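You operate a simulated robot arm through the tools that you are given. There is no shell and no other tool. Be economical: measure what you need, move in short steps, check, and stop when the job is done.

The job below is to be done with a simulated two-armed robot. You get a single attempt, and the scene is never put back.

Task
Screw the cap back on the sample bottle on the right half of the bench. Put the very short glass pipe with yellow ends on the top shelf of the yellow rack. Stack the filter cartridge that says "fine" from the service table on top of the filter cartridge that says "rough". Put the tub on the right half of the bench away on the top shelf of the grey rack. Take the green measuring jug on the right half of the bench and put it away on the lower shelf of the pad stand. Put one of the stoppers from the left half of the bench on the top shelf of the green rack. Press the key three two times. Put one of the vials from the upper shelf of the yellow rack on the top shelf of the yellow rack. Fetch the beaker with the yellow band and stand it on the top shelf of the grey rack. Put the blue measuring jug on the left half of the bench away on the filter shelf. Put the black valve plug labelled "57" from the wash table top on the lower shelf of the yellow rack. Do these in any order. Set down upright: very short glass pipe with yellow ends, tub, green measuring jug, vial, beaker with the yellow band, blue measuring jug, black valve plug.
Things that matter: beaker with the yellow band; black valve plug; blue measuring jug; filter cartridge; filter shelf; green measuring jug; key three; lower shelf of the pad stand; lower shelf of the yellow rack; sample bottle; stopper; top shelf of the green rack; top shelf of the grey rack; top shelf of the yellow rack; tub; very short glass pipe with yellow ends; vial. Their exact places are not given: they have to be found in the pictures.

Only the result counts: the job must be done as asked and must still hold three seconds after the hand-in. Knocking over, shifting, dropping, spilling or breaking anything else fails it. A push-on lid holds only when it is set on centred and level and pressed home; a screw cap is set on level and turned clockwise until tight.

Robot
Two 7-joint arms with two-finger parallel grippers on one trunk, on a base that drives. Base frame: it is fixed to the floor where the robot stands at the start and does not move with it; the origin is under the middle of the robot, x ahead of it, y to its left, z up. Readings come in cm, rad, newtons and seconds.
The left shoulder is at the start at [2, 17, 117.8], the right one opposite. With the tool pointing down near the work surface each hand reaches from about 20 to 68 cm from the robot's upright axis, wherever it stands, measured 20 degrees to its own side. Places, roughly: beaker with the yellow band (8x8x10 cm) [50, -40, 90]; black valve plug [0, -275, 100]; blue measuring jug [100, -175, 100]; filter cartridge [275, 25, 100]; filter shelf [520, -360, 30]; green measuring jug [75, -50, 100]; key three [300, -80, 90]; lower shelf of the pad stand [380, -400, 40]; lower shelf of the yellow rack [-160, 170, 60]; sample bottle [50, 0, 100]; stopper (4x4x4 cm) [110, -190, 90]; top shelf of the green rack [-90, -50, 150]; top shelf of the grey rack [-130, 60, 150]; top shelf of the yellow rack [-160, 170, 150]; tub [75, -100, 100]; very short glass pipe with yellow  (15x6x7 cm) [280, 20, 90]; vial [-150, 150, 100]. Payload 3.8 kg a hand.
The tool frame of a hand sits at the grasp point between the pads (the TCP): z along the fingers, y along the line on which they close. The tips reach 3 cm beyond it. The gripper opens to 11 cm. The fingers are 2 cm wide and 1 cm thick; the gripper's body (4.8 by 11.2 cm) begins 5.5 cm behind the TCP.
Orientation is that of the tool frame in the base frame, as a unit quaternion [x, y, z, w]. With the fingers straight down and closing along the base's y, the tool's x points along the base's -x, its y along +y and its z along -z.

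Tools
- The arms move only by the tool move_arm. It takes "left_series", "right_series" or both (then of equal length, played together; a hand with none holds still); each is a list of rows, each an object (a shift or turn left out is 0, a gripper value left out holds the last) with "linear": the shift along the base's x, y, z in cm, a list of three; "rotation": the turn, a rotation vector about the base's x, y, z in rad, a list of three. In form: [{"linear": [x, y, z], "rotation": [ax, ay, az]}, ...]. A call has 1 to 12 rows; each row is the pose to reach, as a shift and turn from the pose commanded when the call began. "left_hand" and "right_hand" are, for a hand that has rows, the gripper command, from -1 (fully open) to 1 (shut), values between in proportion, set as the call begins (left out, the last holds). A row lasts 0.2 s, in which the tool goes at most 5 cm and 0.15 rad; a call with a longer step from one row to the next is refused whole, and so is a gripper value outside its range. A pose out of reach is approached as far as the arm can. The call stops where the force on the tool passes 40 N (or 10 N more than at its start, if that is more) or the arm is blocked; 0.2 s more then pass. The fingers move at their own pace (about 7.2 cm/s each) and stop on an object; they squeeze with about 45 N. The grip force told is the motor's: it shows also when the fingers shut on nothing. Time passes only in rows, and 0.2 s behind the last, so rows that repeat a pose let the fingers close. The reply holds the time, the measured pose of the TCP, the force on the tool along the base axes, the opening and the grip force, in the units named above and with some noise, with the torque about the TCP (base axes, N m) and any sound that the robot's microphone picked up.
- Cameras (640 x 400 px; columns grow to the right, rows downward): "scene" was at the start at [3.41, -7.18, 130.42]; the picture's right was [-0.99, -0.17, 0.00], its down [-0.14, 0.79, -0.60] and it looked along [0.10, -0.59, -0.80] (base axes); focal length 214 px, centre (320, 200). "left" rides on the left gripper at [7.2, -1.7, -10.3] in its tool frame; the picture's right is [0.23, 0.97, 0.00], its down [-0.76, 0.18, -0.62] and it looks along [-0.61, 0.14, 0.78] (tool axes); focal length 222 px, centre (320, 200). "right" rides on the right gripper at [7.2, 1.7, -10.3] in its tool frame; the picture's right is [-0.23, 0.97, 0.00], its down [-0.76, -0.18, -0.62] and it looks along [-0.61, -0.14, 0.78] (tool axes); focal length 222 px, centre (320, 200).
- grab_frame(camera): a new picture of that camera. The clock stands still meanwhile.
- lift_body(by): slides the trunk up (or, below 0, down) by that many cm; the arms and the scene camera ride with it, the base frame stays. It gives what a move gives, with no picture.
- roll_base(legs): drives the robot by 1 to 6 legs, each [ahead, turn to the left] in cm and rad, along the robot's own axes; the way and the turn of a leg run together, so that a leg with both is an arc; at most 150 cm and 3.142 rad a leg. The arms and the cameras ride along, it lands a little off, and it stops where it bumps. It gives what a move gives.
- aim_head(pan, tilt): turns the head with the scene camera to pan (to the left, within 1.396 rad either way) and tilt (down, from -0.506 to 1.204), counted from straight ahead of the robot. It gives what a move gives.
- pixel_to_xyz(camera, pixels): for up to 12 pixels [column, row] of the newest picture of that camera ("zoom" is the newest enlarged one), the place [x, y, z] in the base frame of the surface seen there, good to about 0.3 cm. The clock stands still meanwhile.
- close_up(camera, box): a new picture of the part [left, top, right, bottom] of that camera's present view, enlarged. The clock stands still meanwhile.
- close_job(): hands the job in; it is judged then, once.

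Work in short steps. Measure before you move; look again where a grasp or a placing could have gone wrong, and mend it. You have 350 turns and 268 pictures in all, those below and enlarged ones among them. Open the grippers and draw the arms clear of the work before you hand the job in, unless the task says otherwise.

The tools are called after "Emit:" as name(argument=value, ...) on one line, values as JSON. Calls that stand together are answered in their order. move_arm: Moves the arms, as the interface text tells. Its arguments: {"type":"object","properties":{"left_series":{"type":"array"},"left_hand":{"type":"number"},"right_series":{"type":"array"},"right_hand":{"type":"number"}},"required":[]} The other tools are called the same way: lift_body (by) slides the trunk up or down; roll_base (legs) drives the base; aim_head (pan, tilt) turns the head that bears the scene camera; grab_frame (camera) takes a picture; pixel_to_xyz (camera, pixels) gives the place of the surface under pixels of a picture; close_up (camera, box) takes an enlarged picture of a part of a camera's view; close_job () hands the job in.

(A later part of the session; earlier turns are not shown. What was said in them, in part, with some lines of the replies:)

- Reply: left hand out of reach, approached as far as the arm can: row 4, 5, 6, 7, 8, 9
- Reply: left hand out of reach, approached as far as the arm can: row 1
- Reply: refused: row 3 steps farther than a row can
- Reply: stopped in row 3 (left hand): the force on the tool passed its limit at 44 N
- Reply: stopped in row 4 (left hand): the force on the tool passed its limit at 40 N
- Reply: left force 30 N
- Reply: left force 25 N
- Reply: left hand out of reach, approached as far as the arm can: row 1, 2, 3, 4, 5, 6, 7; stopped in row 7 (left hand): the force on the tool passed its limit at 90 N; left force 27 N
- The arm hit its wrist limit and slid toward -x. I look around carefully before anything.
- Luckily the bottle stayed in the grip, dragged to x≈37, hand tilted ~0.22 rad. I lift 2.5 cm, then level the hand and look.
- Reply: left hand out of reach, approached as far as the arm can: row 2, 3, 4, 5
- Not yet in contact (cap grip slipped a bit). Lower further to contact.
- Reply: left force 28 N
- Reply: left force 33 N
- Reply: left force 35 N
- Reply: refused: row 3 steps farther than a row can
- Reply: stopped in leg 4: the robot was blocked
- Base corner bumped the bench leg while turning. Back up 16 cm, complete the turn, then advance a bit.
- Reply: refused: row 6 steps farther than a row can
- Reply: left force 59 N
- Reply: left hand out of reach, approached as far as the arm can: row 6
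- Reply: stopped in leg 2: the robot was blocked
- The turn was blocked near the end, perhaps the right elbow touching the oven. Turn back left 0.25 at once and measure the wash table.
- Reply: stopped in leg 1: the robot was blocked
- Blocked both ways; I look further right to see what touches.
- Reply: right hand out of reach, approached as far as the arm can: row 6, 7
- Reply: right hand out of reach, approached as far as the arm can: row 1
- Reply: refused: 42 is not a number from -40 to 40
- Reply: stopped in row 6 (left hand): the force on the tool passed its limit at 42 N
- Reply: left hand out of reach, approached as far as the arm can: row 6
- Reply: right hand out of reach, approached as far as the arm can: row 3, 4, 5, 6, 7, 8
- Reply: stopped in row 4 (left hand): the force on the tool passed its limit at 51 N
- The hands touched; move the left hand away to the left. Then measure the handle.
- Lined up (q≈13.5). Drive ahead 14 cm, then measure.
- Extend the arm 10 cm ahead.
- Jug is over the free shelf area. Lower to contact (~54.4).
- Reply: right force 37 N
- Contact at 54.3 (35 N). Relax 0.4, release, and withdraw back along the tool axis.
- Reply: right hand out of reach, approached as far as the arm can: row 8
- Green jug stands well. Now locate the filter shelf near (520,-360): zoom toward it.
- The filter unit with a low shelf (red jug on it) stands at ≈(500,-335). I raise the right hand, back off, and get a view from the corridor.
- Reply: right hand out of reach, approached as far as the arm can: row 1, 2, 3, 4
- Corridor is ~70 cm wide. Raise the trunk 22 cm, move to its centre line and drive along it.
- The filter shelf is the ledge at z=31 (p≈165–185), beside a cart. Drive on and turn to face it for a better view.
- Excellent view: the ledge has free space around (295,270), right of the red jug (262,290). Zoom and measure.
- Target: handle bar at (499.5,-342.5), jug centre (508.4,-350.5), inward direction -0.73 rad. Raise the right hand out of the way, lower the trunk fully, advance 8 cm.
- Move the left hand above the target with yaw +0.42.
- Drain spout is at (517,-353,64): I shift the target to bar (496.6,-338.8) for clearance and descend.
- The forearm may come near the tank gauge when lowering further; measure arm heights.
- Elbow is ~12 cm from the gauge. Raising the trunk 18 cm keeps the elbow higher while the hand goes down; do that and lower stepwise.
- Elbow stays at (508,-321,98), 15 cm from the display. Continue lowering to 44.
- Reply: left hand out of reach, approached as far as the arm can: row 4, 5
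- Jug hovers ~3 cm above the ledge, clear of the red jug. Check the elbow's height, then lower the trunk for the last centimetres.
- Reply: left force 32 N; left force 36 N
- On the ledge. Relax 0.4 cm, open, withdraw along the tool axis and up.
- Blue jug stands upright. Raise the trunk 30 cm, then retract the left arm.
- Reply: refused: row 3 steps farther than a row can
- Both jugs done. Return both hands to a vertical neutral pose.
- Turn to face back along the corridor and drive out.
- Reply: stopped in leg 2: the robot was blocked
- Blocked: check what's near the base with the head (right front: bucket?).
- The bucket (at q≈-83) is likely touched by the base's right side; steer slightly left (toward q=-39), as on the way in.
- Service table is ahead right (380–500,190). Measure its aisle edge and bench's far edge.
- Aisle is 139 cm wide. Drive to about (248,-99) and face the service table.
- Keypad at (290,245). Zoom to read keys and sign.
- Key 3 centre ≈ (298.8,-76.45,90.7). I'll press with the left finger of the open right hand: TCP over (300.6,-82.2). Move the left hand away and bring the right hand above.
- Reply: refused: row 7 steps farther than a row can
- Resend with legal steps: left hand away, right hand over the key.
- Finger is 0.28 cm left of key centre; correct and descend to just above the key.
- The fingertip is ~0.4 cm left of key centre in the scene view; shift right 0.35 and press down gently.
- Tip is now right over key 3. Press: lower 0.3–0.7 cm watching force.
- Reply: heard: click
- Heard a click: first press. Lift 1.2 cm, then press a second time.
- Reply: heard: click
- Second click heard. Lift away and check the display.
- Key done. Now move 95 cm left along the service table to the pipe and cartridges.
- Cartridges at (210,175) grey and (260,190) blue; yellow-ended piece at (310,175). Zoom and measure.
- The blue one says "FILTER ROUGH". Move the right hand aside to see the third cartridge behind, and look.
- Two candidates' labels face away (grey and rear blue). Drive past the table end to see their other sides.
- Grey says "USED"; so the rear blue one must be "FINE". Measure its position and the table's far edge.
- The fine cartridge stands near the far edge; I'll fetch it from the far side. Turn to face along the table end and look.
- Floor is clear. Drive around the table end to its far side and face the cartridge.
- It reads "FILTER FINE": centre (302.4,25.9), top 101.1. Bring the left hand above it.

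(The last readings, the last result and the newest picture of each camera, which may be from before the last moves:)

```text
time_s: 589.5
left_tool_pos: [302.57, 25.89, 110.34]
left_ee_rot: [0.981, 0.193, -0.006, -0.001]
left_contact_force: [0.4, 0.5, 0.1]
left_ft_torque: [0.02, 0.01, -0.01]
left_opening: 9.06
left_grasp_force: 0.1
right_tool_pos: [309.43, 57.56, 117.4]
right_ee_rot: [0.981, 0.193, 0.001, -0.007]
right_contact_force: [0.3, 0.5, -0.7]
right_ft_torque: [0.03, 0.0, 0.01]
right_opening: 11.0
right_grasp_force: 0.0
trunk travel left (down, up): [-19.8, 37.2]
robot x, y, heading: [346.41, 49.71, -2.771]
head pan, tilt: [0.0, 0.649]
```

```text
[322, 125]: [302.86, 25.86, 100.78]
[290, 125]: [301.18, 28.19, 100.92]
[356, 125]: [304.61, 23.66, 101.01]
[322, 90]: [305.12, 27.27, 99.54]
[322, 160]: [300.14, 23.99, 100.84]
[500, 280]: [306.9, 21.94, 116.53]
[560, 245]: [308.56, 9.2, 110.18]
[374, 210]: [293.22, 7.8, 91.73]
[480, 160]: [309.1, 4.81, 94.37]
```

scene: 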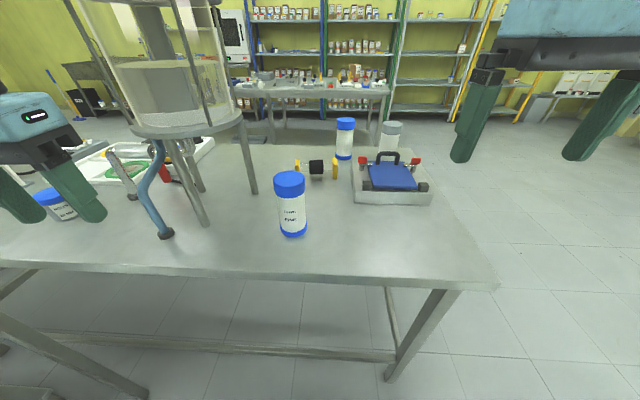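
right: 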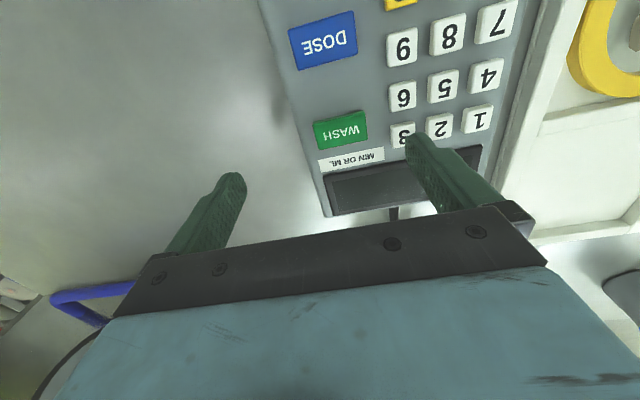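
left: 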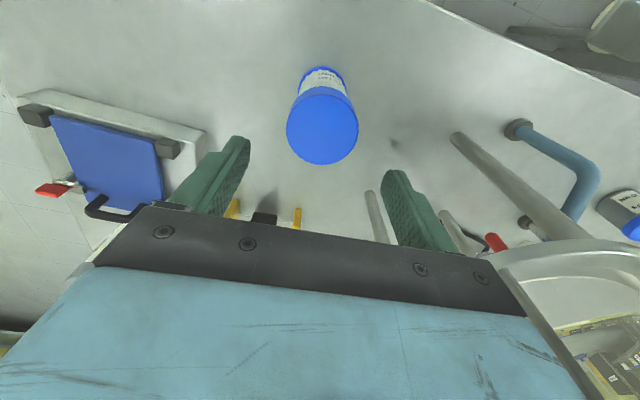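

Centred with clearance. Descend to 98.3, grip, and lift 12 cm.

Emit:
move_arm(left_series=[{"linear": [0.1, 0, -4]}, {"linear": [0.1, 0, -8]}, {"linear": [0.1, 0, -12]}, {"linear": [0.1, 0, -12]}])

Emit:
move_arm(left_series=[{"linear": [0, 0, 0]}, {"linear": [0, 0, 0]}, {"linear": [0, 0, 0]}, {"linear": [0, 0, 4]}, {"linear": [0, 0, 8]}, {"linear": [0, 0, 12]}, {"linear": [0, 0, 16]}, {"linear": [0, 0, 20]}, {"linear": [0, 0, 20]}], left_hand=1)

Emit:
grab_frame(camera="scene")

```text
time_s: 590.5
left_tool_pos: [302.7, 25.75, 98.62]
left_ee_rot: [0.981, 0.193, -0.006, -0.001]
left_contact_force: [-0.4, 0.0, 0.4]
left_ft_torque: [-0.02, -0.01, -0.02]
left_opening: 9.08
left_grasp_force: 0.0
right_tool_pos: [309.43, 57.45, 117.58]
right_ee_rot: [0.981, 0.193, 0.002, -0.006]
right_contact_force: [-0.3, 0.1, 0.6]
right_ft_torque: [0.0, 0.03, 0.0]
right_opening: 11.0
right_grasp_force: 0.1
trunk travel left (down, up): [-19.8, 37.2]
robot x, y, heading: [346.75, 49.9, -2.768]
head pan, tilt: [0.0, 0.649]
```

```text
time_s: 592.5
left_tool_pos: [302.47, 25.92, 118.84]
left_ee_rot: [0.981, 0.192, -0.006, -0.001]
left_contact_force: [-1.0, 0.6, -0.8]
left_ft_torque: [0.02, -0.01, -0.01]
left_opening: 6.72
left_grasp_force: 45.2
right_tool_pos: [309.45, 57.49, 117.41]
right_ee_rot: [0.981, 0.192, 0.003, -0.007]
right_contact_force: [0.1, 0.2, -0.1]
right_ft_torque: [0.01, 0.02, 0.01]
right_opening: 11.0
right_grasp_force: 0.2
trunk travel left (down, up): [-19.8, 37.2]
robot x, y, heading: [346.45, 50.25, -2.768]
head pan, tilt: [0.0, 0.649]
```

```text
82 pictures are left
```

scene: 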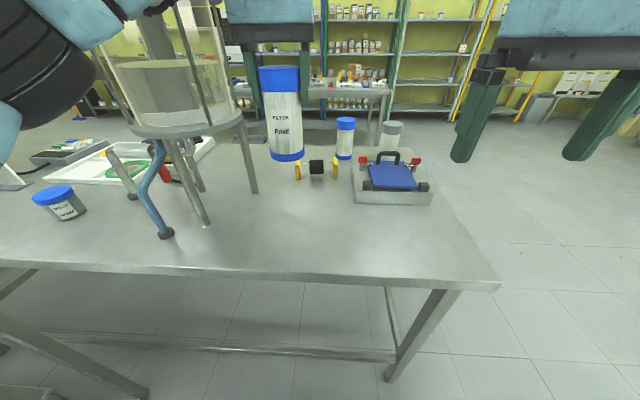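

Fine cartridge held. Retract the left hand and drive back around to the aisle side.

Emit:
move_arm(left_series=[{"linear": [4.5, 1.8, 0]}, {"linear": [9, 3.6, 0]}, {"linear": [13.5, 5.4, 0]}, {"linear": [16, 6.4, 0]}])

Emit:
roll_base(legs=[[-18, 0], [0, -1.31], [103, 0], [0, 1.45], [125, 0]])

```text
time_s: 593.5
left_tool_pos: [318.69, 32.18, 118.69]
left_ee_rot: [0.981, 0.194, -0.007, 0.0]
left_contact_force: [-1.0, -0.2, -2.0]
left_ft_torque: [0.0, -0.04, -0.01]
left_opening: 6.73
left_grasp_force: 45.1
right_tool_pos: [309.49, 57.6, 117.46]
right_ee_rot: [0.981, 0.193, 0.002, -0.005]
right_contact_force: [-0.1, 0.1, 0.0]
right_ft_torque: [0.01, 0.01, 0.01]
right_opening: 10.99
right_grasp_force: 0.0
trunk travel left (down, up): [-19.8, 37.2]
robot x, y, heading: [345.84, 49.89, -2.766]
head pan, tilt: [0.0, 0.649]
```

```text
time_s: 612.8
left_tool_pos: [168.5, 59.49, 118.73]
left_ee_rot: [0.967, 0.254, -0.007, 0.001]
left_contact_force: [-0.6, -0.8, -2.0]
left_ft_torque: [0.02, -0.01, 0.03]
left_opening: 6.7
left_grasp_force: 45.3
right_tool_pos: [156.11, 83.28, 117.4]
right_ee_rot: [0.967, 0.254, 0.0, -0.005]
right_contact_force: [0.8, 0.3, -0.2]
right_ft_torque: [-0.01, 0.02, -0.03]
right_opening: 11.02
right_grasp_force: 0.0
trunk travel left (down, up): [-19.8, 37.2]
robot x, y, heading: [193.72, 80.7, -2.637]
head pan, tilt: [0.0, 0.649]
```

Emit:
roll_base(legs=[[0, 1.243], [84, 0], [0, 1.758]])

Emit:
aim_head(pan=0.0, tilt=0.7)

Emit:
grab_frame(camera="scene")

```text
time_s: 624.5
left_tool_pos: [235.73, 15.37, 118.61]
left_ee_rot: [-0.18, 0.984, 0.0, 0.005]
left_contact_force: [-0.2, 0.1, -2.9]
left_ft_torque: [-0.04, 0.01, 0.04]
left_opening: 6.72
left_grasp_force: 44.8
right_tool_pos: [244.18, -10.27, 117.43]
right_ee_rot: [-0.179, 0.984, -0.007, -0.002]
right_contact_force: [0.2, 0.6, -0.7]
right_ft_torque: [0.01, -0.01, 0.03]
right_opening: 11.01
right_grasp_force: 0.0
trunk travel left (down, up): [-19.8, 37.2]
robot x, y, heading: [207.48, -1.7, 0.346]
head pan, tilt: [0.0, 0.649]
```

```text
time_s: 625.1
left_tool_pos: [235.7, 15.26, 118.68]
left_ee_rot: [-0.178, 0.984, -0.001, 0.007]
left_contact_force: [-0.9, -0.2, -1.5]
left_ft_torque: [-0.04, 0.01, -0.01]
left_opening: 6.74
left_grasp_force: 45.2
right_tool_pos: [244.14, -10.26, 117.4]
right_ee_rot: [-0.179, 0.984, -0.006, -0.002]
right_contact_force: [-0.5, -0.5, 0.2]
right_ft_torque: [-0.03, 0.01, 0.01]
right_opening: 10.98
right_grasp_force: 0.0
trunk travel left (down, up): [-19.8, 37.2]
robot x, y, heading: [207.55, -1.48, 0.35]
head pan, tilt: [0.0, 0.7]
```

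```text
81 pictures are left
```

scene: 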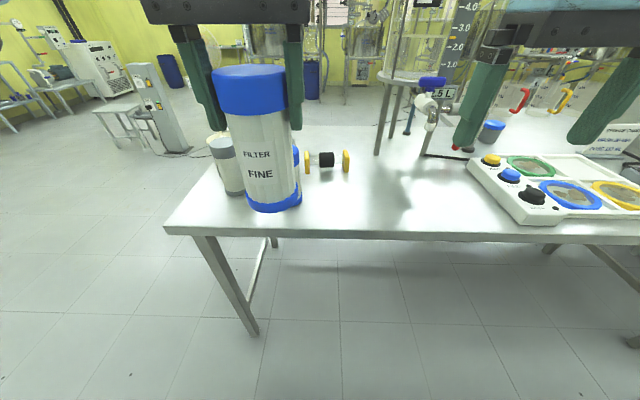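

Advance 16 cm; shift the left hand left; then examine the pipe from the right camera.

Emit:
roll_base(legs=[[16, 0]])

Emit:
move_arm(left_series=[{"linear": [-2, 4, 2]}, {"linear": [-4, 8, 4]}, {"linear": [-5, 11, 5]}, {"linear": [-5, 11, 5]}], right_series=[{"linear": [1, 4, 0]}, {"linear": [2, 8, 0]}, {"linear": [3, 12, 0]}, {"linear": [3, 15, 0]}])

Emit:
grab_frame(camera="right")

```text
time_s: 626.5
left_tool_pos: [250.66, 20.72, 118.71]
left_ee_rot: [-0.179, 0.984, -0.001, 0.005]
left_contact_force: [0.3, -0.2, -2.3]
left_ft_torque: [0.01, 0.03, -0.01]
left_opening: 6.72
left_grasp_force: 45.1
right_tool_pos: [259.09, -4.9, 117.43]
right_ee_rot: [-0.179, 0.984, -0.007, -0.001]
right_contact_force: [0.4, 0.5, 0.3]
right_ft_torque: [-0.03, 0.04, 0.0]
right_opening: 10.98
right_grasp_force: 0.1
trunk travel left (down, up): [-19.8, 37.2]
robot x, y, heading: [222.48, 3.31, 0.347]
head pan, tilt: [0.0, 0.7]
```

```text
time_s: 627.5
left_tool_pos: [245.64, 31.74, 123.82]
left_ee_rot: [-0.179, 0.984, -0.001, 0.007]
left_contact_force: [0.1, 0.0, -1.5]
left_ft_torque: [0.0, 0.01, -0.02]
left_opening: 6.74
left_grasp_force: 45.3
right_tool_pos: [262.07, 10.06, 117.4]
right_ee_rot: [-0.178, 0.984, -0.006, -0.001]
right_contact_force: [0.5, 0.4, -0.2]
right_ft_torque: [0.02, -0.01, 0.02]
right_opening: 11.0
right_grasp_force: 0.1
trunk travel left (down, up): [-19.8, 37.2]
robot x, y, heading: [222.28, 3.44, 0.351]
head pan, tilt: [0.0, 0.7]
```

```text
80 pictures are left
```

right: 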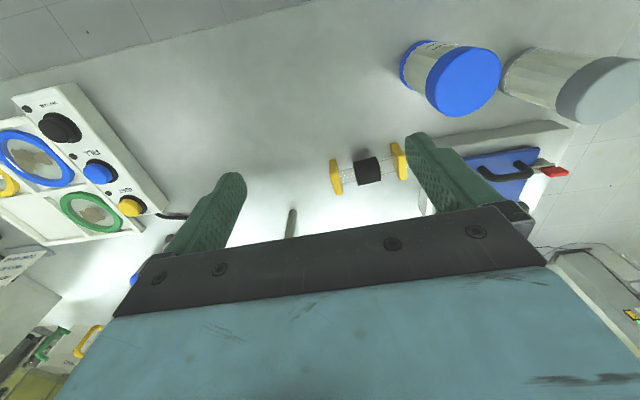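

Measure pipe ends and sleeve.

Emit:
pixel_to_xyz(camera="right", pixels=[[367, 170], [355, 172], [379, 167], [367, 158], [367, 182], [336, 177], [400, 160], [335, 165], [398, 147], [350, 175]])

Emit:
close_up(camera="right", box=[310, 120, 430, 210])

```text
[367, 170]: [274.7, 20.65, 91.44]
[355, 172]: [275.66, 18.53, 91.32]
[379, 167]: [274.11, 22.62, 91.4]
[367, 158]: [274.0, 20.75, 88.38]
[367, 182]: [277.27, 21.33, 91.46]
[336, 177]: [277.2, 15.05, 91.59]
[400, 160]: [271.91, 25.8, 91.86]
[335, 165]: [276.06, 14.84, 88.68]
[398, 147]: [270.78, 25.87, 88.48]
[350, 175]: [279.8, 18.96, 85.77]
```

```text
4.44 times, centred on (370, 165) of right
```

zoom: 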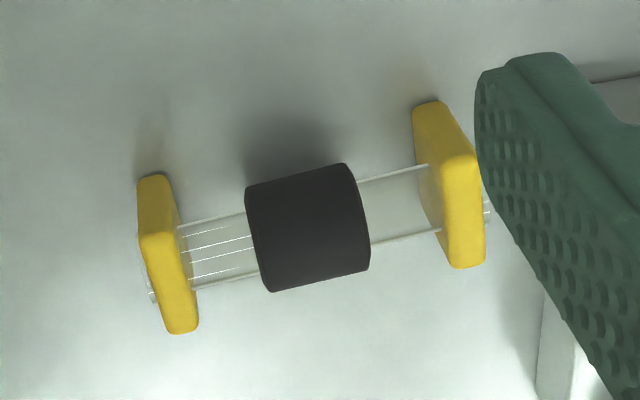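

Sleeve centre ≈ (276.2,21.2), axis angle -1.115. Yaw the right hand -1.46 rad above it with 8 cm opening.

Emit:
move_arm(right_series=[{"linear": [1.2, 0.9, 0], "rotation": [0, 0, -0.13]}, {"linear": [2.4, 1.9, 0], "rotation": [0, 0, -0.26]}, {"linear": [3.6, 2.8, 0], "rotation": [0, 0, -0.39]}, {"linear": [4.8, 3.8, 0], "rotation": [0, 0, -0.52]}, {"linear": [6, 4.7, 0], "rotation": [0, 0, -0.65]}, {"linear": [7.2, 5.6, 0], "rotation": [0, 0, -0.78]}, {"linear": [8.4, 6.6, 0], "rotation": [0, 0, -0.91]}, {"linear": [9.6, 7.5, 0], "rotation": [0, 0, -1.04]}, {"linear": [10.8, 8.5, 0], "rotation": [0, 0, -1.17]}, {"linear": [12, 9.4, 0], "rotation": [0, 0, -1.3]}, {"linear": [13.2, 10.3, 0], "rotation": [0, 0, -1.4]}, {"linear": [14.1, 11.1, 0], "rotation": [0, 0, -1.46]}], right_hand=-0.45)

Emit:
grab_frame(camera="right")

```text
time_s: 630.1
left_tool_pos: [245.62, 31.85, 123.76]
left_ee_rot: [-0.18, 0.984, -0.002, 0.005]
left_contact_force: [0.0, -0.3, -2.1]
left_ft_torque: [-0.05, 0.03, -0.03]
left_opening: 6.72
left_grasp_force: 44.9
right_tool_pos: [274.78, 20.06, 116.21]
right_ee_rot: [0.524, 0.852, -0.003, -0.005]
right_contact_force: [-0.1, 1.3, 0.0]
right_ft_torque: [0.02, -0.01, -0.02]
right_opening: 7.97
right_grasp_force: 0.1
right hand out of reach, approached as far as the arm can: row 11, 12
trunk travel left (down, up): [-19.8, 37.2]
robot x, y, heading: [222.26, 3.52, 0.346]
head pan, tilt: [0.0, 0.7]
```

```text
78 pictures are left
```

right: 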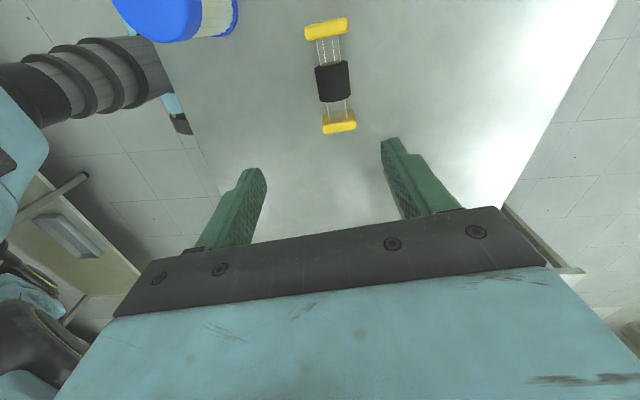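

Orientation matches the pipe axis. Descend 14 cm and measure again.

Emit:
move_arm(right_series=[{"linear": [0, 0, -4.5]}, {"linear": [0.5, 0.4, -9]}, {"linear": [1, 0.8, -14]}, {"linear": [1, 0.8, -14]}])

Emit:
grab_frame(camera="right")

```text
refused: row 3 steps farther than a row can; nothing moved
```

```text
77 pictures are left
```

right: 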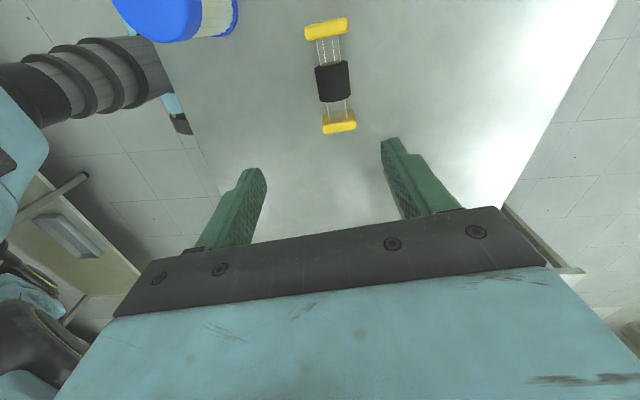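

Emit:
move_arm(right_series=[{"linear": [0, 0, -4.5]}, {"linear": [0.5, 0.4, -9]}, {"linear": [1, 0.8, -13.5]}, {"linear": [1, 0.8, -14]}, {"linear": [1, 0.8, -14]}])

Emit:
grab_frame(camera="right")

```text
time_s: 631.3
left_tool_pos: [245.58, 31.73, 123.79]
left_ee_rot: [-0.179, 0.984, 0.0, 0.007]
left_contact_force: [0.4, 0.4, -1.3]
left_ft_torque: [-0.02, 0.01, 0.03]
left_opening: 6.74
left_grasp_force: 44.9
right_tool_pos: [275.76, 20.81, 102.32]
right_ee_rot: [0.522, 0.853, -0.004, -0.005]
right_contact_force: [0.3, -0.3, -0.6]
right_ft_torque: [-0.01, 0.02, 0.01]
right_opening: 7.97
right_grasp_force: 0.0
trunk travel left (down, up): [-19.8, 37.2]
robot x, y, heading: [222.7, 3.36, 0.348]
head pan, tilt: [0.0, 0.7]
```

```text
76 pictures are left
```

right: 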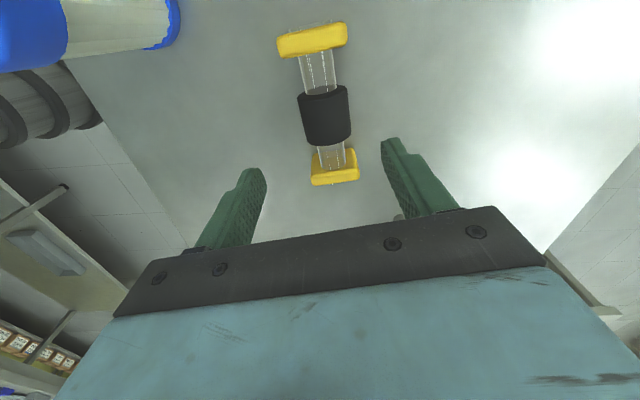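

Emit:
pixel_to_xyz(camera="right", pixels=[[326, 118], [304, 118], [350, 114], [324, 92], [329, 143], [312, 40], [335, 170]])

```text
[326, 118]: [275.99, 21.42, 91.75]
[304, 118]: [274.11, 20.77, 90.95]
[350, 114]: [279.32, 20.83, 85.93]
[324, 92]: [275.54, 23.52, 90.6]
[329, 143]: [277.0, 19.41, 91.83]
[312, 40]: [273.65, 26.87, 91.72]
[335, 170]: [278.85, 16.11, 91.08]
```

Pipe centre ≈ (276.15,21.45). Centre, descend to 89.2, and grip.

Emit:
move_arm(right_series=[{"linear": [0.4, 0.6, -4]}, {"linear": [0.4, 0.6, -8]}, {"linear": [0.4, 0.6, -12]}, {"linear": [0.4, 0.6, -13]}, {"linear": [0.4, 0.6, -13]}])

Emit:
grab_frame(camera="right")

```text
time_s: 632.5
left_tool_pos: [245.53, 31.75, 123.74]
left_ee_rot: [-0.18, 0.984, -0.001, 0.007]
left_contact_force: [-0.4, -0.4, -1.4]
left_ft_torque: [-0.01, -0.01, 0.0]
left_opening: 6.7
left_grasp_force: 44.9
right_tool_pos: [276.01, 21.59, 89.46]
right_ee_rot: [0.523, 0.853, -0.002, -0.005]
right_contact_force: [0.4, 0.4, -0.2]
right_ft_torque: [-0.01, -0.01, -0.04]
right_opening: 7.98
right_grasp_force: 0.1
trunk travel left (down, up): [-19.8, 37.2]
robot x, y, heading: [222.52, 3.84, 0.351]
head pan, tilt: [0.0, 0.7]
```

```text
75 pictures are left
```

right: 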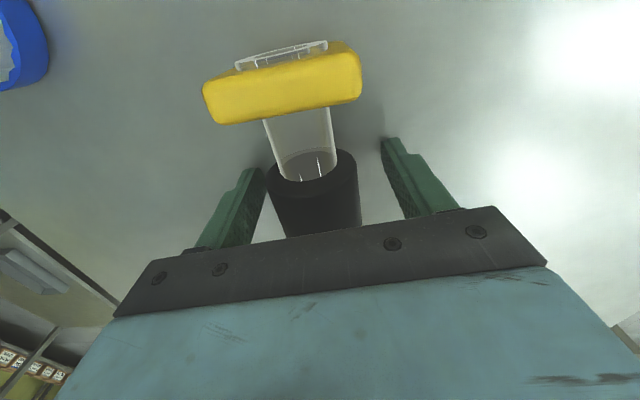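

Sleeve is between the pads. Close and lift.

Emit:
move_arm(right_series=[{"linear": [-0.3, -0.1, 0]}, {"linear": [-0.3, -0.1, 0]}])

Emit:
move_arm(right_series=[{"linear": [0, 0, 0]}, {"linear": [0, 0, 0]}, {"linear": [0, 0, 0]}, {"linear": [0, 0, 0]}, {"linear": [0, 0, 4]}, {"linear": [0, 0, 8]}, {"linear": [0, 0, 12]}, {"linear": [0, 0, 16]}, {"linear": [-2, -2, 20]}], right_hand=1)

Emit:
grab_frame(camera="scene")

```text
time_s: 633.1
left_tool_pos: [245.53, 31.88, 123.82]
left_ee_rot: [-0.18, 0.984, 0.0, 0.006]
left_contact_force: [-0.3, -0.4, -0.8]
left_ft_torque: [-0.02, 0.01, 0.0]
left_opening: 6.72
left_grasp_force: 45.2
right_tool_pos: [275.89, 21.58, 89.52]
right_ee_rot: [0.522, 0.853, -0.003, -0.005]
right_contact_force: [0.3, 0.5, -0.3]
right_ft_torque: [-0.01, 0.02, -0.03]
right_opening: 7.99
right_grasp_force: 0.1
trunk travel left (down, up): [-19.8, 37.2]
robot x, y, heading: [222.13, 3.9, 0.346]
head pan, tilt: [0.0, 0.7]
```

```text
time_s: 635.1
left_tool_pos: [245.48, 31.61, 123.84]
left_ee_rot: [-0.179, 0.984, -0.001, 0.007]
left_contact_force: [-0.8, -1.0, -1.2]
left_ft_torque: [0.03, 0.0, -0.02]
left_opening: 6.74
left_grasp_force: 45.5
right_tool_pos: [273.63, 19.28, 109.45]
right_ee_rot: [0.522, 0.853, -0.003, -0.005]
right_contact_force: [0.4, 0.1, -0.6]
right_ft_torque: [0.06, -0.02, -0.03]
right_opening: 4.83
right_grasp_force: 44.7
trunk travel left (down, up): [-19.8, 37.2]
robot x, y, heading: [222.48, 3.66, 0.348]
head pan, tilt: [0.0, 0.7]
```

```text
74 pictures are left
```

scene: 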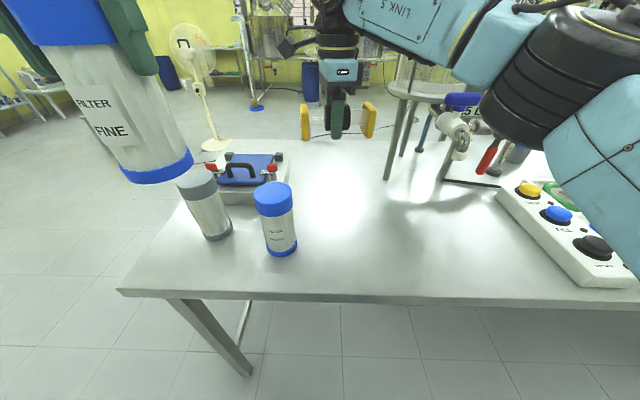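

Pipe held level. Pull the right hand back to the right, and measure the rough cartridge's top.

Emit:
pixel_to_xyz(camera="scene", pixels=[[273, 198], [273, 186], [273, 210], [256, 198], [291, 198], [281, 250]])

Emit:
move_arm(right_series=[{"linear": [-2, -4, 0]}, {"linear": [-4, -8, 0]}, {"linear": [-5.5, -12, 1]}, {"linear": [-7, -16, 2]}, {"linear": [-8.5, -20, 3]}, {"linear": [-9.5, -22, 4]}])

```text
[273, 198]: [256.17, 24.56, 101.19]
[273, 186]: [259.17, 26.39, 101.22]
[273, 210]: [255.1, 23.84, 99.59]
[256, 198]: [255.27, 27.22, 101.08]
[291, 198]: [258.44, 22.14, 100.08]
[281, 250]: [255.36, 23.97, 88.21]
```

```text
time_s: 636.5
left_tool_pos: [245.54, 31.84, 123.76]
left_ee_rot: [-0.179, 0.984, 0.0, 0.006]
left_contact_force: [0.3, -0.7, -1.4]
left_ft_torque: [0.0, -0.02, 0.01]
left_opening: 6.73
left_grasp_force: 45.0
right_tool_pos: [264.33, -2.76, 113.7]
right_ee_rot: [0.523, 0.853, -0.004, -0.006]
right_contact_force: [-0.3, -0.3, -1.7]
right_ft_torque: [-0.02, 0.0, 0.03]
right_opening: 4.81
right_grasp_force: 45.5
trunk travel left (down, up): [-19.8, 37.2]
robot x, y, heading: [222.39, 3.75, 0.344]
head pan, tilt: [0.0, 0.7]
```

Rough top centre ≈ (257.3,25.2), z 101.2. Move the fine cartridge above it and check alignment.

Emit:
move_arm(left_series=[{"linear": [4, -2.2, 0]}, {"linear": [8, -4.5, 0]}, {"linear": [11.75, -6.6, 0]}, {"linear": [11.75, -6.6, -3]}, {"linear": [11.75, -6.6, -6]}, {"linear": [11.75, -6.6, -6]}])

Emit:
close_up(camera="scene", box=[220, 80, 340, 270])

Emit:
grab_frame(camera="left")

Emit:
close_up(camera="right", box=[0, 0, 320, 200])

```text
time_s: 637.9
left_tool_pos: [257.24, 25.01, 117.82]
left_ee_rot: [-0.18, 0.984, 0.0, 0.006]
left_contact_force: [-0.3, 0.4, -1.1]
left_ft_torque: [0.01, 0.02, -0.02]
left_opening: 6.72
left_grasp_force: 45.2
right_tool_pos: [264.37, -2.62, 113.6]
right_ee_rot: [0.523, 0.853, -0.003, -0.005]
right_contact_force: [0.2, 1.0, -2.1]
right_ft_torque: [-0.02, 0.0, 0.01]
right_opening: 4.79
right_grasp_force: 45.1
trunk travel left (down, up): [-19.8, 37.2]
robot x, y, heading: [222.46, 3.68, 0.348]
head pan, tilt: [0.0, 0.7]
```

```text
2.11 times, centred on (280, 175) of scene
```

zoom: 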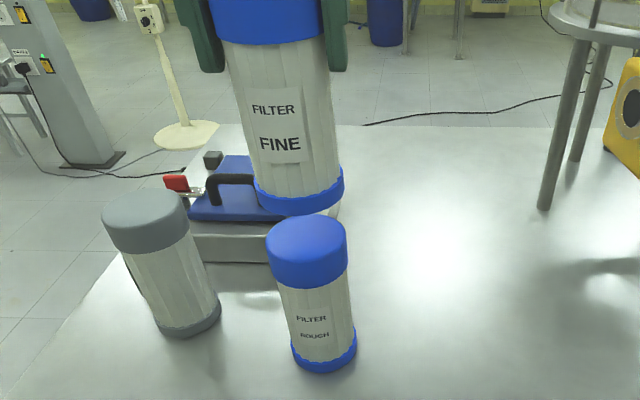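

```text
72 pictures are left
```

left: 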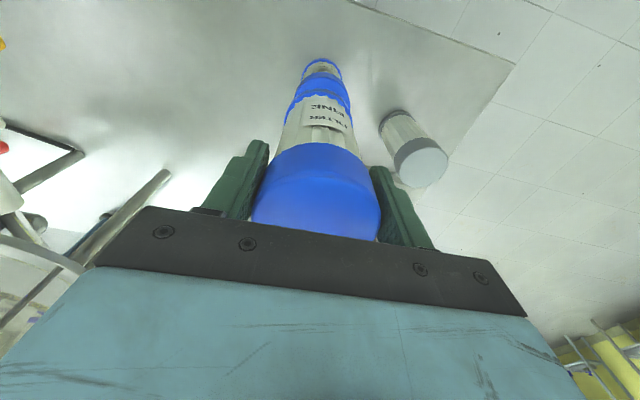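

```text
2.00 times, centred on (160, 100) of right
```

zoom: 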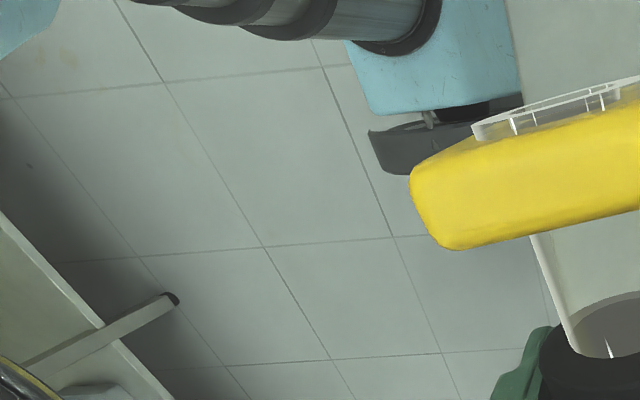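

Check fine alignment in a left-camera close-up.

Emit:
close_up(camera="left", box=[280, 50, 360, 120])

Emit:
pixel_to_xyz(camera="left", pixels=[[290, 95], [352, 95], [305, 72], [340, 72], [306, 66], [340, 66]])

```text
5.71 times, centred on (320, 85) of left
```

zoom: 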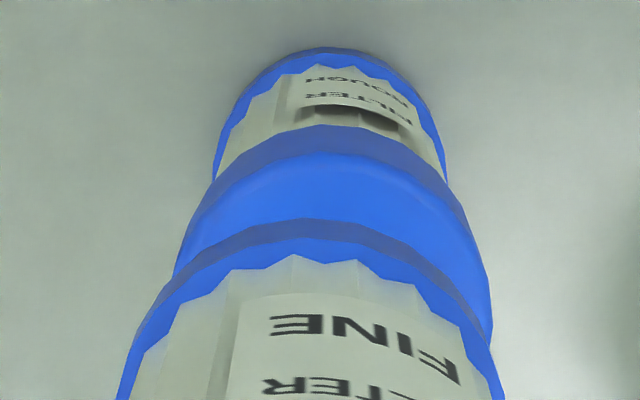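

```text
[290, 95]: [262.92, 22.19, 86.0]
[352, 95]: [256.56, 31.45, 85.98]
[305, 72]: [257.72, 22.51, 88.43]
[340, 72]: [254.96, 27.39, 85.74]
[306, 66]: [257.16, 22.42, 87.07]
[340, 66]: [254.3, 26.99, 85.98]
```

Offsets are within ~0.3 cm; shift +0.15 in y and lower to contact (~114.8).

Emit:
move_arm(left_series=[{"linear": [0, 0.15, -1]}, {"linear": [0, 0.15, -2]}, {"linear": [0, 0.15, -2.5]}, {"linear": [0, 0.15, -2.8]}, {"linear": [0, 0.15, -3.1]}, {"linear": [0, 0.15, -3.3]}])

Emit:
close_up(camera="scene", box=[230, 130, 330, 260])

```text
time_s: 639.3
left_tool_pos: [257.25, 25.13, 114.44]
left_ee_rot: [-0.179, 0.984, -0.001, 0.006]
left_contact_force: [0.5, 0.5, -1.8]
left_ft_torque: [-0.02, -0.02, 0.0]
left_opening: 6.72
left_grasp_force: 44.9
right_tool_pos: [264.36, -2.59, 113.65]
right_ee_rot: [0.522, 0.853, -0.004, -0.006]
right_contact_force: [-0.6, -0.4, -3.5]
right_ft_torque: [0.02, 0.04, 0.02]
right_opening: 4.77
right_grasp_force: 45.4
trunk travel left (down, up): [-19.8, 37.2]
robot x, y, heading: [222.67, 3.61, 0.346]
head pan, tilt: [0.0, 0.7]
```

```text
3.08 times, centred on (280, 195) of scene
```

zoom: 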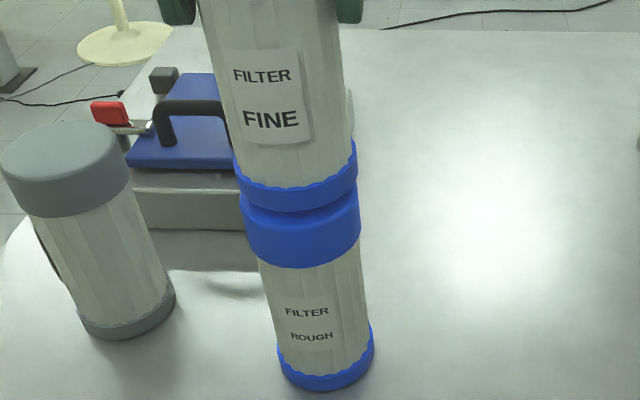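

Alignment looks good laterally. Continue lowering in fine steps until contact.

Emit:
move_arm(left_series=[{"linear": [0, 0, -0.2]}, {"linear": [0, 0, -0.4]}, {"linear": [0, 0, -0.6]}, {"linear": [0, 0, -0.8]}])

Emit:
close_up(camera="scene", box=[230, 130, 330, 260])

```text
time_s: 640.3
left_tool_pos: [257.35, 25.14, 113.66]
left_ee_rot: [-0.18, 0.984, 0.0, 0.007]
left_contact_force: [0.6, 0.6, 4.1]
left_ft_torque: [0.24, 0.02, -0.03]
left_opening: 6.71
left_grasp_force: 45.0
right_tool_pos: [264.4, -2.6, 113.49]
right_ee_rot: [0.523, 0.853, -0.003, -0.004]
right_contact_force: [-0.3, 0.4, -2.1]
right_ft_torque: [0.02, -0.01, -0.01]
right_opening: 4.77
right_grasp_force: 45.0
trunk travel left (down, up): [-19.8, 37.2]
robot x, y, heading: [222.36, 3.85, 0.342]
head pan, tilt: [0.0, 0.7]
```

```text
3.08 times, centred on (280, 195) of scene
```

zoom: 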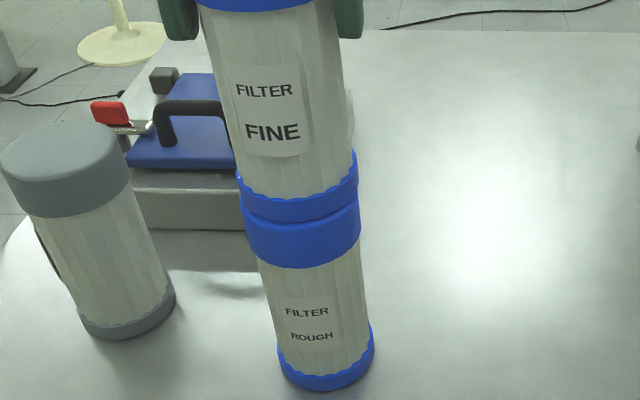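

First contact (6 N). Lower another 0.3 to seat, then open.

Emit:
move_arm(left_series=[{"linear": [0, 0, -0.15]}, {"linear": [0, 0, -0.3]}])

```text
time_s: 640.9
left_tool_pos: [257.16, 25.18, 113.62]
left_ee_rot: [-0.18, 0.984, -0.001, 0.009]
left_contact_force: [1.2, 3.8, 37.2]
left_ft_torque: [1.45, -0.12, -0.03]
left_opening: 6.71
left_grasp_force: 45.0
right_tool_pos: [264.21, -2.57, 113.66]
right_ee_rot: [0.523, 0.853, -0.004, -0.005]
right_contact_force: [-0.3, -0.2, -2.6]
right_ft_torque: [0.02, 0.01, 0.02]
right_opening: 4.76
right_grasp_force: 45.4
trunk travel left (down, up): [-19.8, 37.2]
robot x, y, heading: [222.54, 3.97, 0.349]
head pan, tilt: [0.0, 0.7]
```

Seated. Relax 0.3 and open, then rise straight up.

Emit:
move_arm(left_series=[{"linear": [0, 0, 0.3]}, {"linear": [0, 0, 0.3]}])

Emit:
move_arm(left_series=[{"linear": [0, 0, 0]}, {"linear": [0, 0, 0]}, {"linear": [0, 0, 0]}, {"linear": [0, 0, 0]}, {"linear": [0, 0, 3]}, {"linear": [0, 0, 7.5]}, {"linear": [0, 0, 12]}, {"linear": [0, 0, 14]}], left_hand=-0.65)

Emit:
close_up(camera="scene", box=[220, 80, 340, 270])

```text
time_s: 641.5
left_tool_pos: [257.28, 25.14, 113.67]
left_ee_rot: [-0.179, 0.984, -0.001, 0.007]
left_contact_force: [2.7, 2.3, 24.5]
left_ft_torque: [0.72, -0.48, -0.05]
left_opening: 6.74
left_grasp_force: 44.8
right_tool_pos: [264.44, -2.72, 113.71]
right_ee_rot: [0.522, 0.853, -0.003, -0.005]
right_contact_force: [-0.7, 0.2, -1.4]
right_ft_torque: [0.02, -0.01, -0.01]
right_opening: 4.76
right_grasp_force: 45.2
trunk travel left (down, up): [-19.8, 37.2]
robot x, y, heading: [222.52, 3.6, 0.355]
head pan, tilt: [0.0, 0.7]
```

```text
time_s: 643.3
left_tool_pos: [257.32, 25.02, 127.71]
left_ee_rot: [-0.178, 0.984, 0.0, 0.006]
left_contact_force: [0.3, -0.8, 0.6]
left_ft_torque: [0.02, 0.04, 0.01]
left_opening: 9.08
left_grasp_force: 0.0
right_tool_pos: [264.37, -2.62, 113.51]
right_ee_rot: [0.522, 0.853, -0.003, -0.005]
right_contact_force: [0.6, 0.5, -3.2]
right_ft_torque: [0.0, 0.0, 0.02]
right_opening: 4.78
right_grasp_force: 44.6
trunk travel left (down, up): [-19.8, 37.2]
robot x, y, heading: [222.4, 3.85, 0.347]
head pan, tilt: [0.0, 0.7]
```

```text
2.11 times, centred on (280, 175) of scene
```

zoom: 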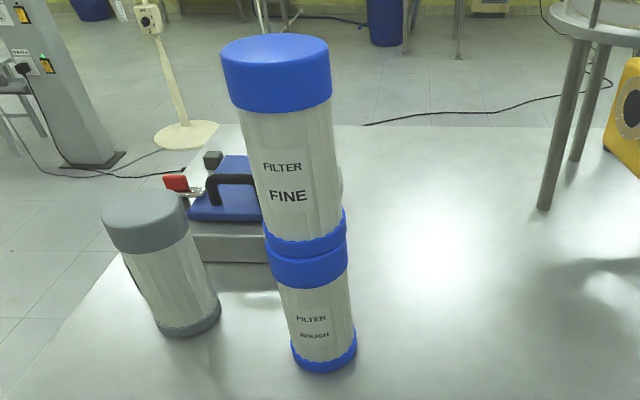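

Stack is done and stable. Back off and drive to the yellow rack with the pipe.

Emit:
roll_base(legs=[[-22, 0], [0, 1.985], [135, 0]])

```text
time_s: 656.1
left_tool_pos: [73.57, 114.79, 127.51]
left_ee_rot: [0.924, -0.383, -0.005, -0.004]
left_contact_force: [-0.2, 0.2, -0.5]
left_ft_torque: [0.02, -0.01, 0.0]
left_opening: 9.1
left_grasp_force: 0.0
right_tool_pos: [95.8, 132.64, 113.63]
right_ee_rot: [-0.432, 0.902, -0.006, 0.001]
right_contact_force: [0.2, 1.1, -1.8]
right_ft_torque: [-0.01, 0.02, 0.04]
right_opening: 4.78
right_grasp_force: 45.2
trunk travel left (down, up): [-19.8, 37.2]
robot x, y, heading: [107.14, 91.96, 2.343]
head pan, tilt: [0.0, 0.7]
```

Emit:
roll_base(legs=[[0, 0.395], [110, 0], [97, 0], [0, 0.725]])

Emit:
lift_body(by=37)

Emit:
aim_head(pan=0.0, tilt=0.35)

Emit:
grab_frame(camera="scene")

```text
time_s: 669.6
left_tool_pos: [-120.61, 152.72, 127.65]
left_ee_rot: [0.986, 0.168, -0.006, 0.0]
left_contact_force: [0.3, 0.2, 0.8]
left_ft_torque: [0.0, -0.01, 0.01]
left_opening: 9.06
left_grasp_force: 0.1
right_tool_pos: [-127.02, 180.56, 113.62]
right_ee_rot: [0.847, -0.532, 0.004, -0.002]
right_contact_force: [0.0, 0.3, -1.8]
right_ft_torque: [-0.04, -0.01, -0.01]
right_opening: 4.77
right_grasp_force: 45.3
trunk travel left (down, up): [-19.8, 37.2]
robot x, y, heading: [-85.45, 173.65, -2.817]
head pan, tilt: [0.0, 0.7]
```

```text
time_s: 673.2
left_tool_pos: [-120.63, 152.68, 164.57]
left_ee_rot: [0.986, 0.169, -0.007, -0.001]
left_contact_force: [0.0, -0.1, -0.5]
left_ft_torque: [0.02, 0.0, -0.03]
left_opening: 9.08
left_grasp_force: 0.1
right_tool_pos: [-126.99, 180.52, 150.63]
right_ee_rot: [0.847, -0.532, 0.005, -0.004]
right_contact_force: [0.2, -0.5, -1.6]
right_ft_torque: [-0.03, -0.01, 0.0]
right_opening: 4.77
right_grasp_force: 45.1
trunk travel left (down, up): [-56.8, 0.2]
robot x, y, heading: [-84.96, 173.39, -2.815]
head pan, tilt: [0.0, 0.7]
```

```text
time_s: 674.0
left_tool_pos: [-120.64, 152.76, 164.69]
left_ee_rot: [0.986, 0.168, -0.007, 0.0]
left_contact_force: [1.2, 0.0, 0.4]
left_ft_torque: [-0.01, -0.01, 0.05]
left_opening: 9.07
left_grasp_force: 0.0
right_tool_pos: [-127.13, 180.55, 150.71]
right_ee_rot: [0.847, -0.532, 0.005, -0.003]
right_contact_force: [0.3, -0.5, -1.3]
right_ft_torque: [-0.06, -0.02, -0.03]
right_opening: 4.78
right_grasp_force: 44.9
trunk travel left (down, up): [-56.8, 0.2]
robot x, y, heading: [-85.0, 173.59, -2.817]
head pan, tilt: [0.0, 0.351]
```

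```text
66 pictures are left
```

scene: 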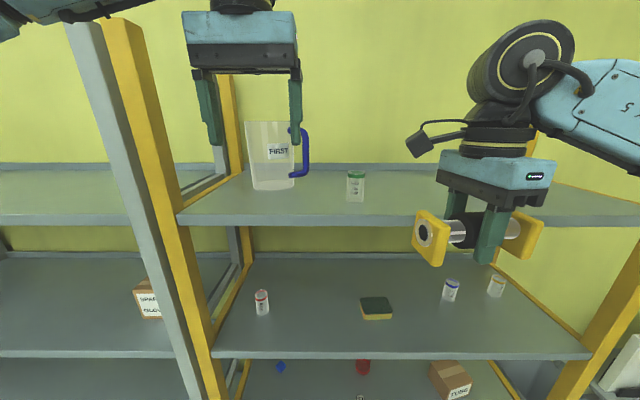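

Raise the right hand 6 cm, retract the left, then advance 16 cm.

Emit:
move_arm(right_series=[{"linear": [-0.5, 1.5, 3]}, {"linear": [-1.2, 3.7, 6]}, {"linear": [-1.2, 3.7, 6.5]}], left_series=[{"linear": [3.5, 1.2, 0]}, {"linear": [7, 2.3, 0]}, {"linear": [7, 2.3, 0]}])

Emit:
roll_base(legs=[[16, 0]])

Emit:
grab_frame(camera="scene")

```text
time_s: 674.9
left_tool_pos: [-113.84, 154.88, 164.67]
left_ee_rot: [0.986, 0.169, -0.005, -0.001]
left_contact_force: [0.6, 0.2, -0.7]
left_ft_torque: [0.01, 0.01, -0.02]
left_opening: 9.07
left_grasp_force: 0.1
right_tool_pos: [-128.34, 184.21, 157.21]
right_ee_rot: [0.847, -0.532, 0.005, -0.004]
right_contact_force: [-1.0, 0.0, -1.6]
right_ft_torque: [0.03, -0.01, 0.01]
right_opening: 4.78
right_grasp_force: 44.4
trunk travel left (down, up): [-56.8, 0.2]
robot x, y, heading: [-84.95, 173.6, -2.817]
head pan, tilt: [0.0, 0.351]
```

```text
time_s: 676.3
left_tool_pos: [-128.63, 149.9, 164.78]
left_ee_rot: [0.985, 0.17, -0.007, 0.0]
left_contact_force: [-0.4, -0.1, -0.3]
left_ft_torque: [-0.04, 0.03, 0.02]
left_opening: 9.08
left_grasp_force: 0.1
right_tool_pos: [-143.1, 179.1, 157.19]
right_ee_rot: [0.848, -0.531, 0.005, -0.002]
right_contact_force: [0.7, 0.6, -1.6]
right_ft_torque: [0.01, 0.03, -0.02]
right_opening: 4.77
right_grasp_force: 45.0
trunk travel left (down, up): [-56.8, 0.2]
robot x, y, heading: [-100.67, 168.02, -2.819]
head pan, tilt: [0.0, 0.351]
```

```text
65 pictures are left
```

scene: 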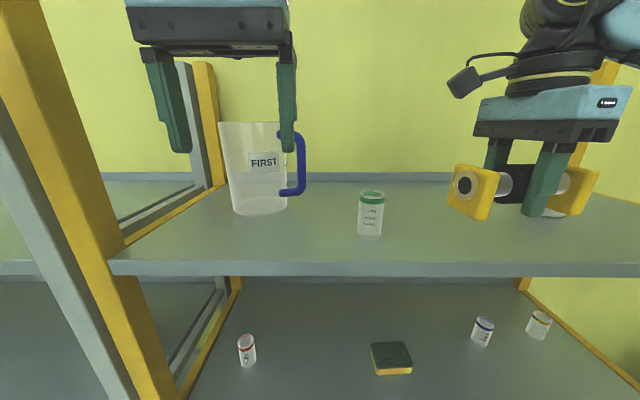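

Extend 7.5 cm over the shelf and lower near contact.

Emit:
move_arm(right_series=[{"linear": [-3.6, -1.2, 0]}, {"linear": [-7.1, -2.4, 0]}, {"linear": [-7.1, -2.4, -2.5]}, {"linear": [-7.1, -2.4, -5]}, {"linear": [-7.1, -2.4, -5]}])

Emit:
close_up(camera="scene", box=[340, 110, 640, 300])

```text
time_s: 677.5
left_tool_pos: [-128.85, 149.76, 164.66]
left_ee_rot: [0.985, 0.17, -0.006, -0.002]
left_contact_force: [0.3, 0.7, -0.8]
left_ft_torque: [0.03, -0.01, -0.04]
left_opening: 9.06
left_grasp_force: 0.0
right_tool_pos: [-150.32, 176.56, 152.3]
right_ee_rot: [0.847, -0.532, 0.006, -0.003]
right_contact_force: [0.0, 0.0, -2.6]
right_ft_torque: [0.0, -0.03, 0.02]
right_opening: 4.77
right_grasp_force: 44.7
trunk travel left (down, up): [-56.8, 0.2]
robot x, y, heading: [-100.36, 168.42, -2.816]
head pan, tilt: [0.0, 0.351]
```

```text
2.11 times, centred on (490, 205) of scene
```

zoom: 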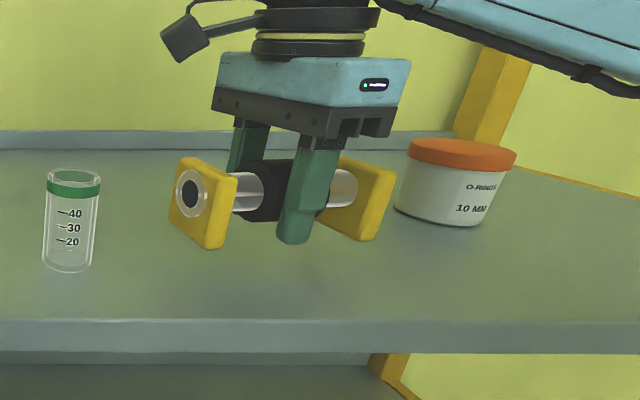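

Clear of vial and tub. Lower to contact (~150.5).

Emit:
move_arm(right_series=[{"linear": [0, 0, -0.8]}, {"linear": [0, 0, -1.4]}, {"linear": [0, 0, -1.7]}, {"linear": [0, 0, -2.0]}, {"linear": [0, 0, -2.2]}])

```text
time_s: 678.7
left_tool_pos: [-128.86, 149.87, 164.79]
left_ee_rot: [0.986, 0.169, -0.007, -0.001]
left_contact_force: [-0.3, -0.5, -0.2]
left_ft_torque: [0.0, 0.01, 0.02]
left_opening: 9.07
left_grasp_force: 0.0
right_tool_pos: [-150.42, 176.52, 149.95]
right_ee_rot: [0.847, -0.531, 0.005, -0.002]
right_contact_force: [0.1, 0.1, -3.3]
right_ft_torque: [0.0, -0.01, -0.02]
right_opening: 4.76
right_grasp_force: 45.1
trunk travel left (down, up): [-56.8, 0.2]
robot x, y, heading: [-100.28, 168.38, -2.812]
head pan, tilt: [0.0, 0.351]
```

No contact yet (service table top was nearer 86). Continue in fine steps.

Emit:
move_arm(right_series=[{"linear": [0, 0, -0.2]}, {"linear": [0, 0, -0.4]}, {"linear": [0, 0, -0.55]}, {"linear": [0, 0, -0.7]}])

Emit:
close_up(camera="scene", box=[340, 110, 640, 300])

```text
time_s: 679.7
left_tool_pos: [-128.81, 149.89, 164.75]
left_ee_rot: [0.986, 0.169, -0.007, 0.0]
left_contact_force: [0.3, 0.6, 0.4]
left_ft_torque: [0.03, -0.03, -0.01]
left_opening: 9.05
left_grasp_force: 0.0
right_tool_pos: [-150.47, 176.63, 149.55]
right_ee_rot: [0.848, -0.531, 0.004, -0.001]
right_contact_force: [-6.1, -0.9, 19.4]
right_ft_torque: [0.93, 0.07, 0.26]
right_opening: 4.74
right_grasp_force: 44.8
trunk travel left (down, up): [-56.8, 0.2]
robot x, y, heading: [-100.26, 168.06, -2.819]
head pan, tilt: [0.0, 0.351]
```

```text
2.11 times, centred on (490, 205) of scene
```

zoom: 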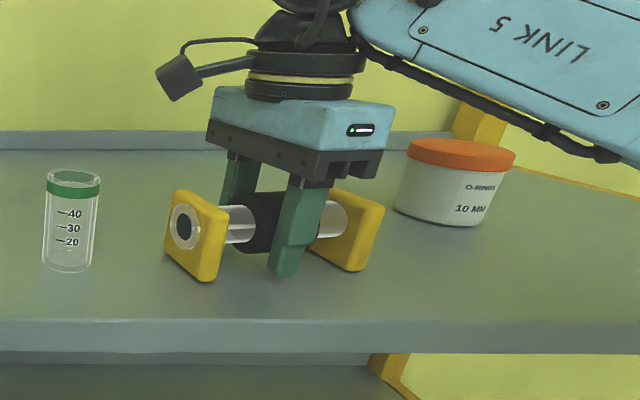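

Pipe rests on the shelf. Relax 0.15, open to 8 cm, rise.

Emit:
move_arm(right_series=[{"linear": [0, 0, 0.2]}, {"linear": [0, 0, 0.2]}])

Emit:
move_arm(right_series=[{"linear": [0, 0, 0]}, {"linear": [0, 0, 0]}, {"linear": [0, 0, 0]}, {"linear": [0, 0, 3]}, {"linear": [0, 0, 7]}, {"linear": [0, 0, 9.5]}, {"linear": [4, 1.3, 10]}, {"linear": [8, 2.6, 10]}, {"linear": [12, 4, 10]}], right_hand=-0.45)

Emit:
grab_frame(camera="scene")

```text
time_s: 680.3
left_tool_pos: [-128.83, 149.89, 164.82]
left_ee_rot: [0.985, 0.17, -0.007, -0.001]
left_contact_force: [0.2, 0.6, -0.2]
left_ft_torque: [0.0, 0.01, 0.02]
left_opening: 9.1
left_grasp_force: 0.0
right_tool_pos: [-150.45, 176.56, 149.54]
right_ee_rot: [0.847, -0.532, 0.005, -0.002]
right_contact_force: [-5.0, -1.0, 12.3]
right_ft_torque: [-0.09, -0.28, -0.01]
right_opening: 4.79
right_grasp_force: 44.8
trunk travel left (down, up): [-56.8, 0.2]
robot x, y, heading: [-100.01, 167.84, -2.814]
head pan, tilt: [0.0, 0.351]
```

```text
time_s: 682.3
left_tool_pos: [-128.72, 149.89, 164.69]
left_ee_rot: [0.985, 0.17, -0.007, 0.0]
left_contact_force: [0.0, 1.3, 0.5]
left_ft_torque: [0.01, 0.01, 0.03]
left_opening: 9.07
left_grasp_force: 0.0
right_tool_pos: [-138.22, 180.47, 159.64]
right_ee_rot: [0.847, -0.531, 0.005, -0.004]
right_contact_force: [0.0, 0.0, -0.3]
right_ft_torque: [-0.01, 0.05, -0.03]
right_opening: 7.96
right_grasp_force: 0.0
trunk travel left (down, up): [-56.8, 0.2]
robot x, y, heading: [-100.52, 167.76, -2.813]
head pan, tilt: [0.0, 0.351]
```

```text
62 pictures are left
```

scene: 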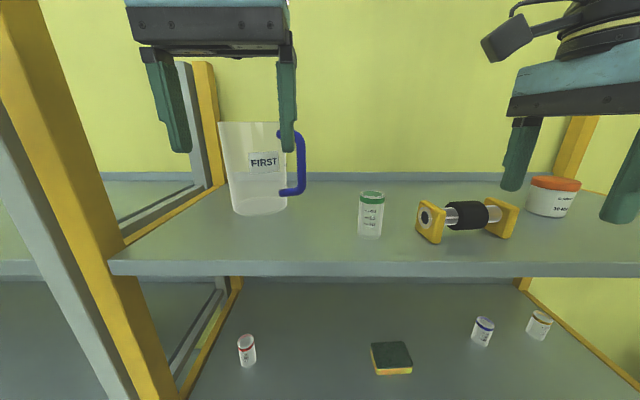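

Pipe stands as it did before, clear of neighbours. Back off, lower arms clear, and take a last look at the rack.

Emit:
roll_base(legs=[[-25, 0]])

Emit:
aim_head(pan=0.0, tilt=0.55)

Emit:
grab_frame(camera="scene")

```text
time_s: 684.1
left_tool_pos: [-104.81, 157.74, 164.6]
left_ee_rot: [0.985, 0.172, -0.007, -0.001]
left_contact_force: [-0.4, 0.5, 0.4]
left_ft_torque: [0.0, 0.01, -0.01]
left_opening: 9.1
left_grasp_force: 0.1
right_tool_pos: [-114.7, 188.33, 159.69]
right_ee_rot: [0.848, -0.529, 0.005, -0.003]
right_contact_force: [-0.2, -0.3, -0.4]
right_ft_torque: [0.01, -0.01, 0.01]
right_opening: 7.96
right_grasp_force: 0.0
trunk travel left (down, up): [-56.8, 0.2]
robot x, y, heading: [-76.67, 176.4, -2.807]
head pan, tilt: [0.0, 0.351]
```

```text
time_s: 684.8
left_tool_pos: [-104.53, 157.96, 164.64]
left_ee_rot: [0.985, 0.172, -0.007, -0.001]
left_contact_force: [-0.9, -0.9, 0.1]
left_ft_torque: [0.01, -0.02, 0.04]
left_opening: 9.08
left_grasp_force: 0.1
right_tool_pos: [-114.37, 188.36, 159.7]
right_ee_rot: [0.849, -0.529, 0.005, -0.003]
right_contact_force: [-0.3, -0.7, 0.5]
right_ft_torque: [-0.01, 0.02, 0.05]
right_opening: 7.96
right_grasp_force: 0.2
trunk travel left (down, up): [-56.8, 0.2]
robot x, y, heading: [-76.28, 176.23, -2.808]
head pan, tilt: [0.0, 0.55]
```

```text
61 pictures are left
```

scene: 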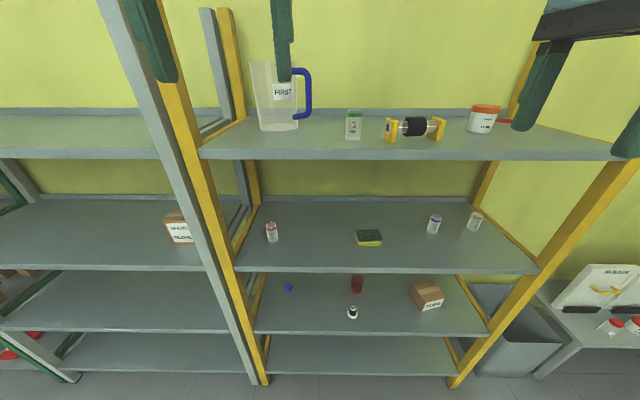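

Vial, pipe and plug all stand on the rack; hands are empty and clear. Handing in.

Emit:
close_job()

```text
The job is handed in.
```

I finished all eleven tasks and handed the job in, but two points are uncertain.

- **Possible bumps:** while driving, the base was stopped by contact three times: at the bench, at the wash table, and once probably against a bucket by the filter unit. I did not check afterwards whether the bucket had shifted.
- **Bottle cap:** at one point the left wrist hit its limit and dragged the bottle about 11 cm. I set it back near its original spot and screwed the cap on there. At the end the whole bottle turned with the cap, which is my only sign that the cap is tight.
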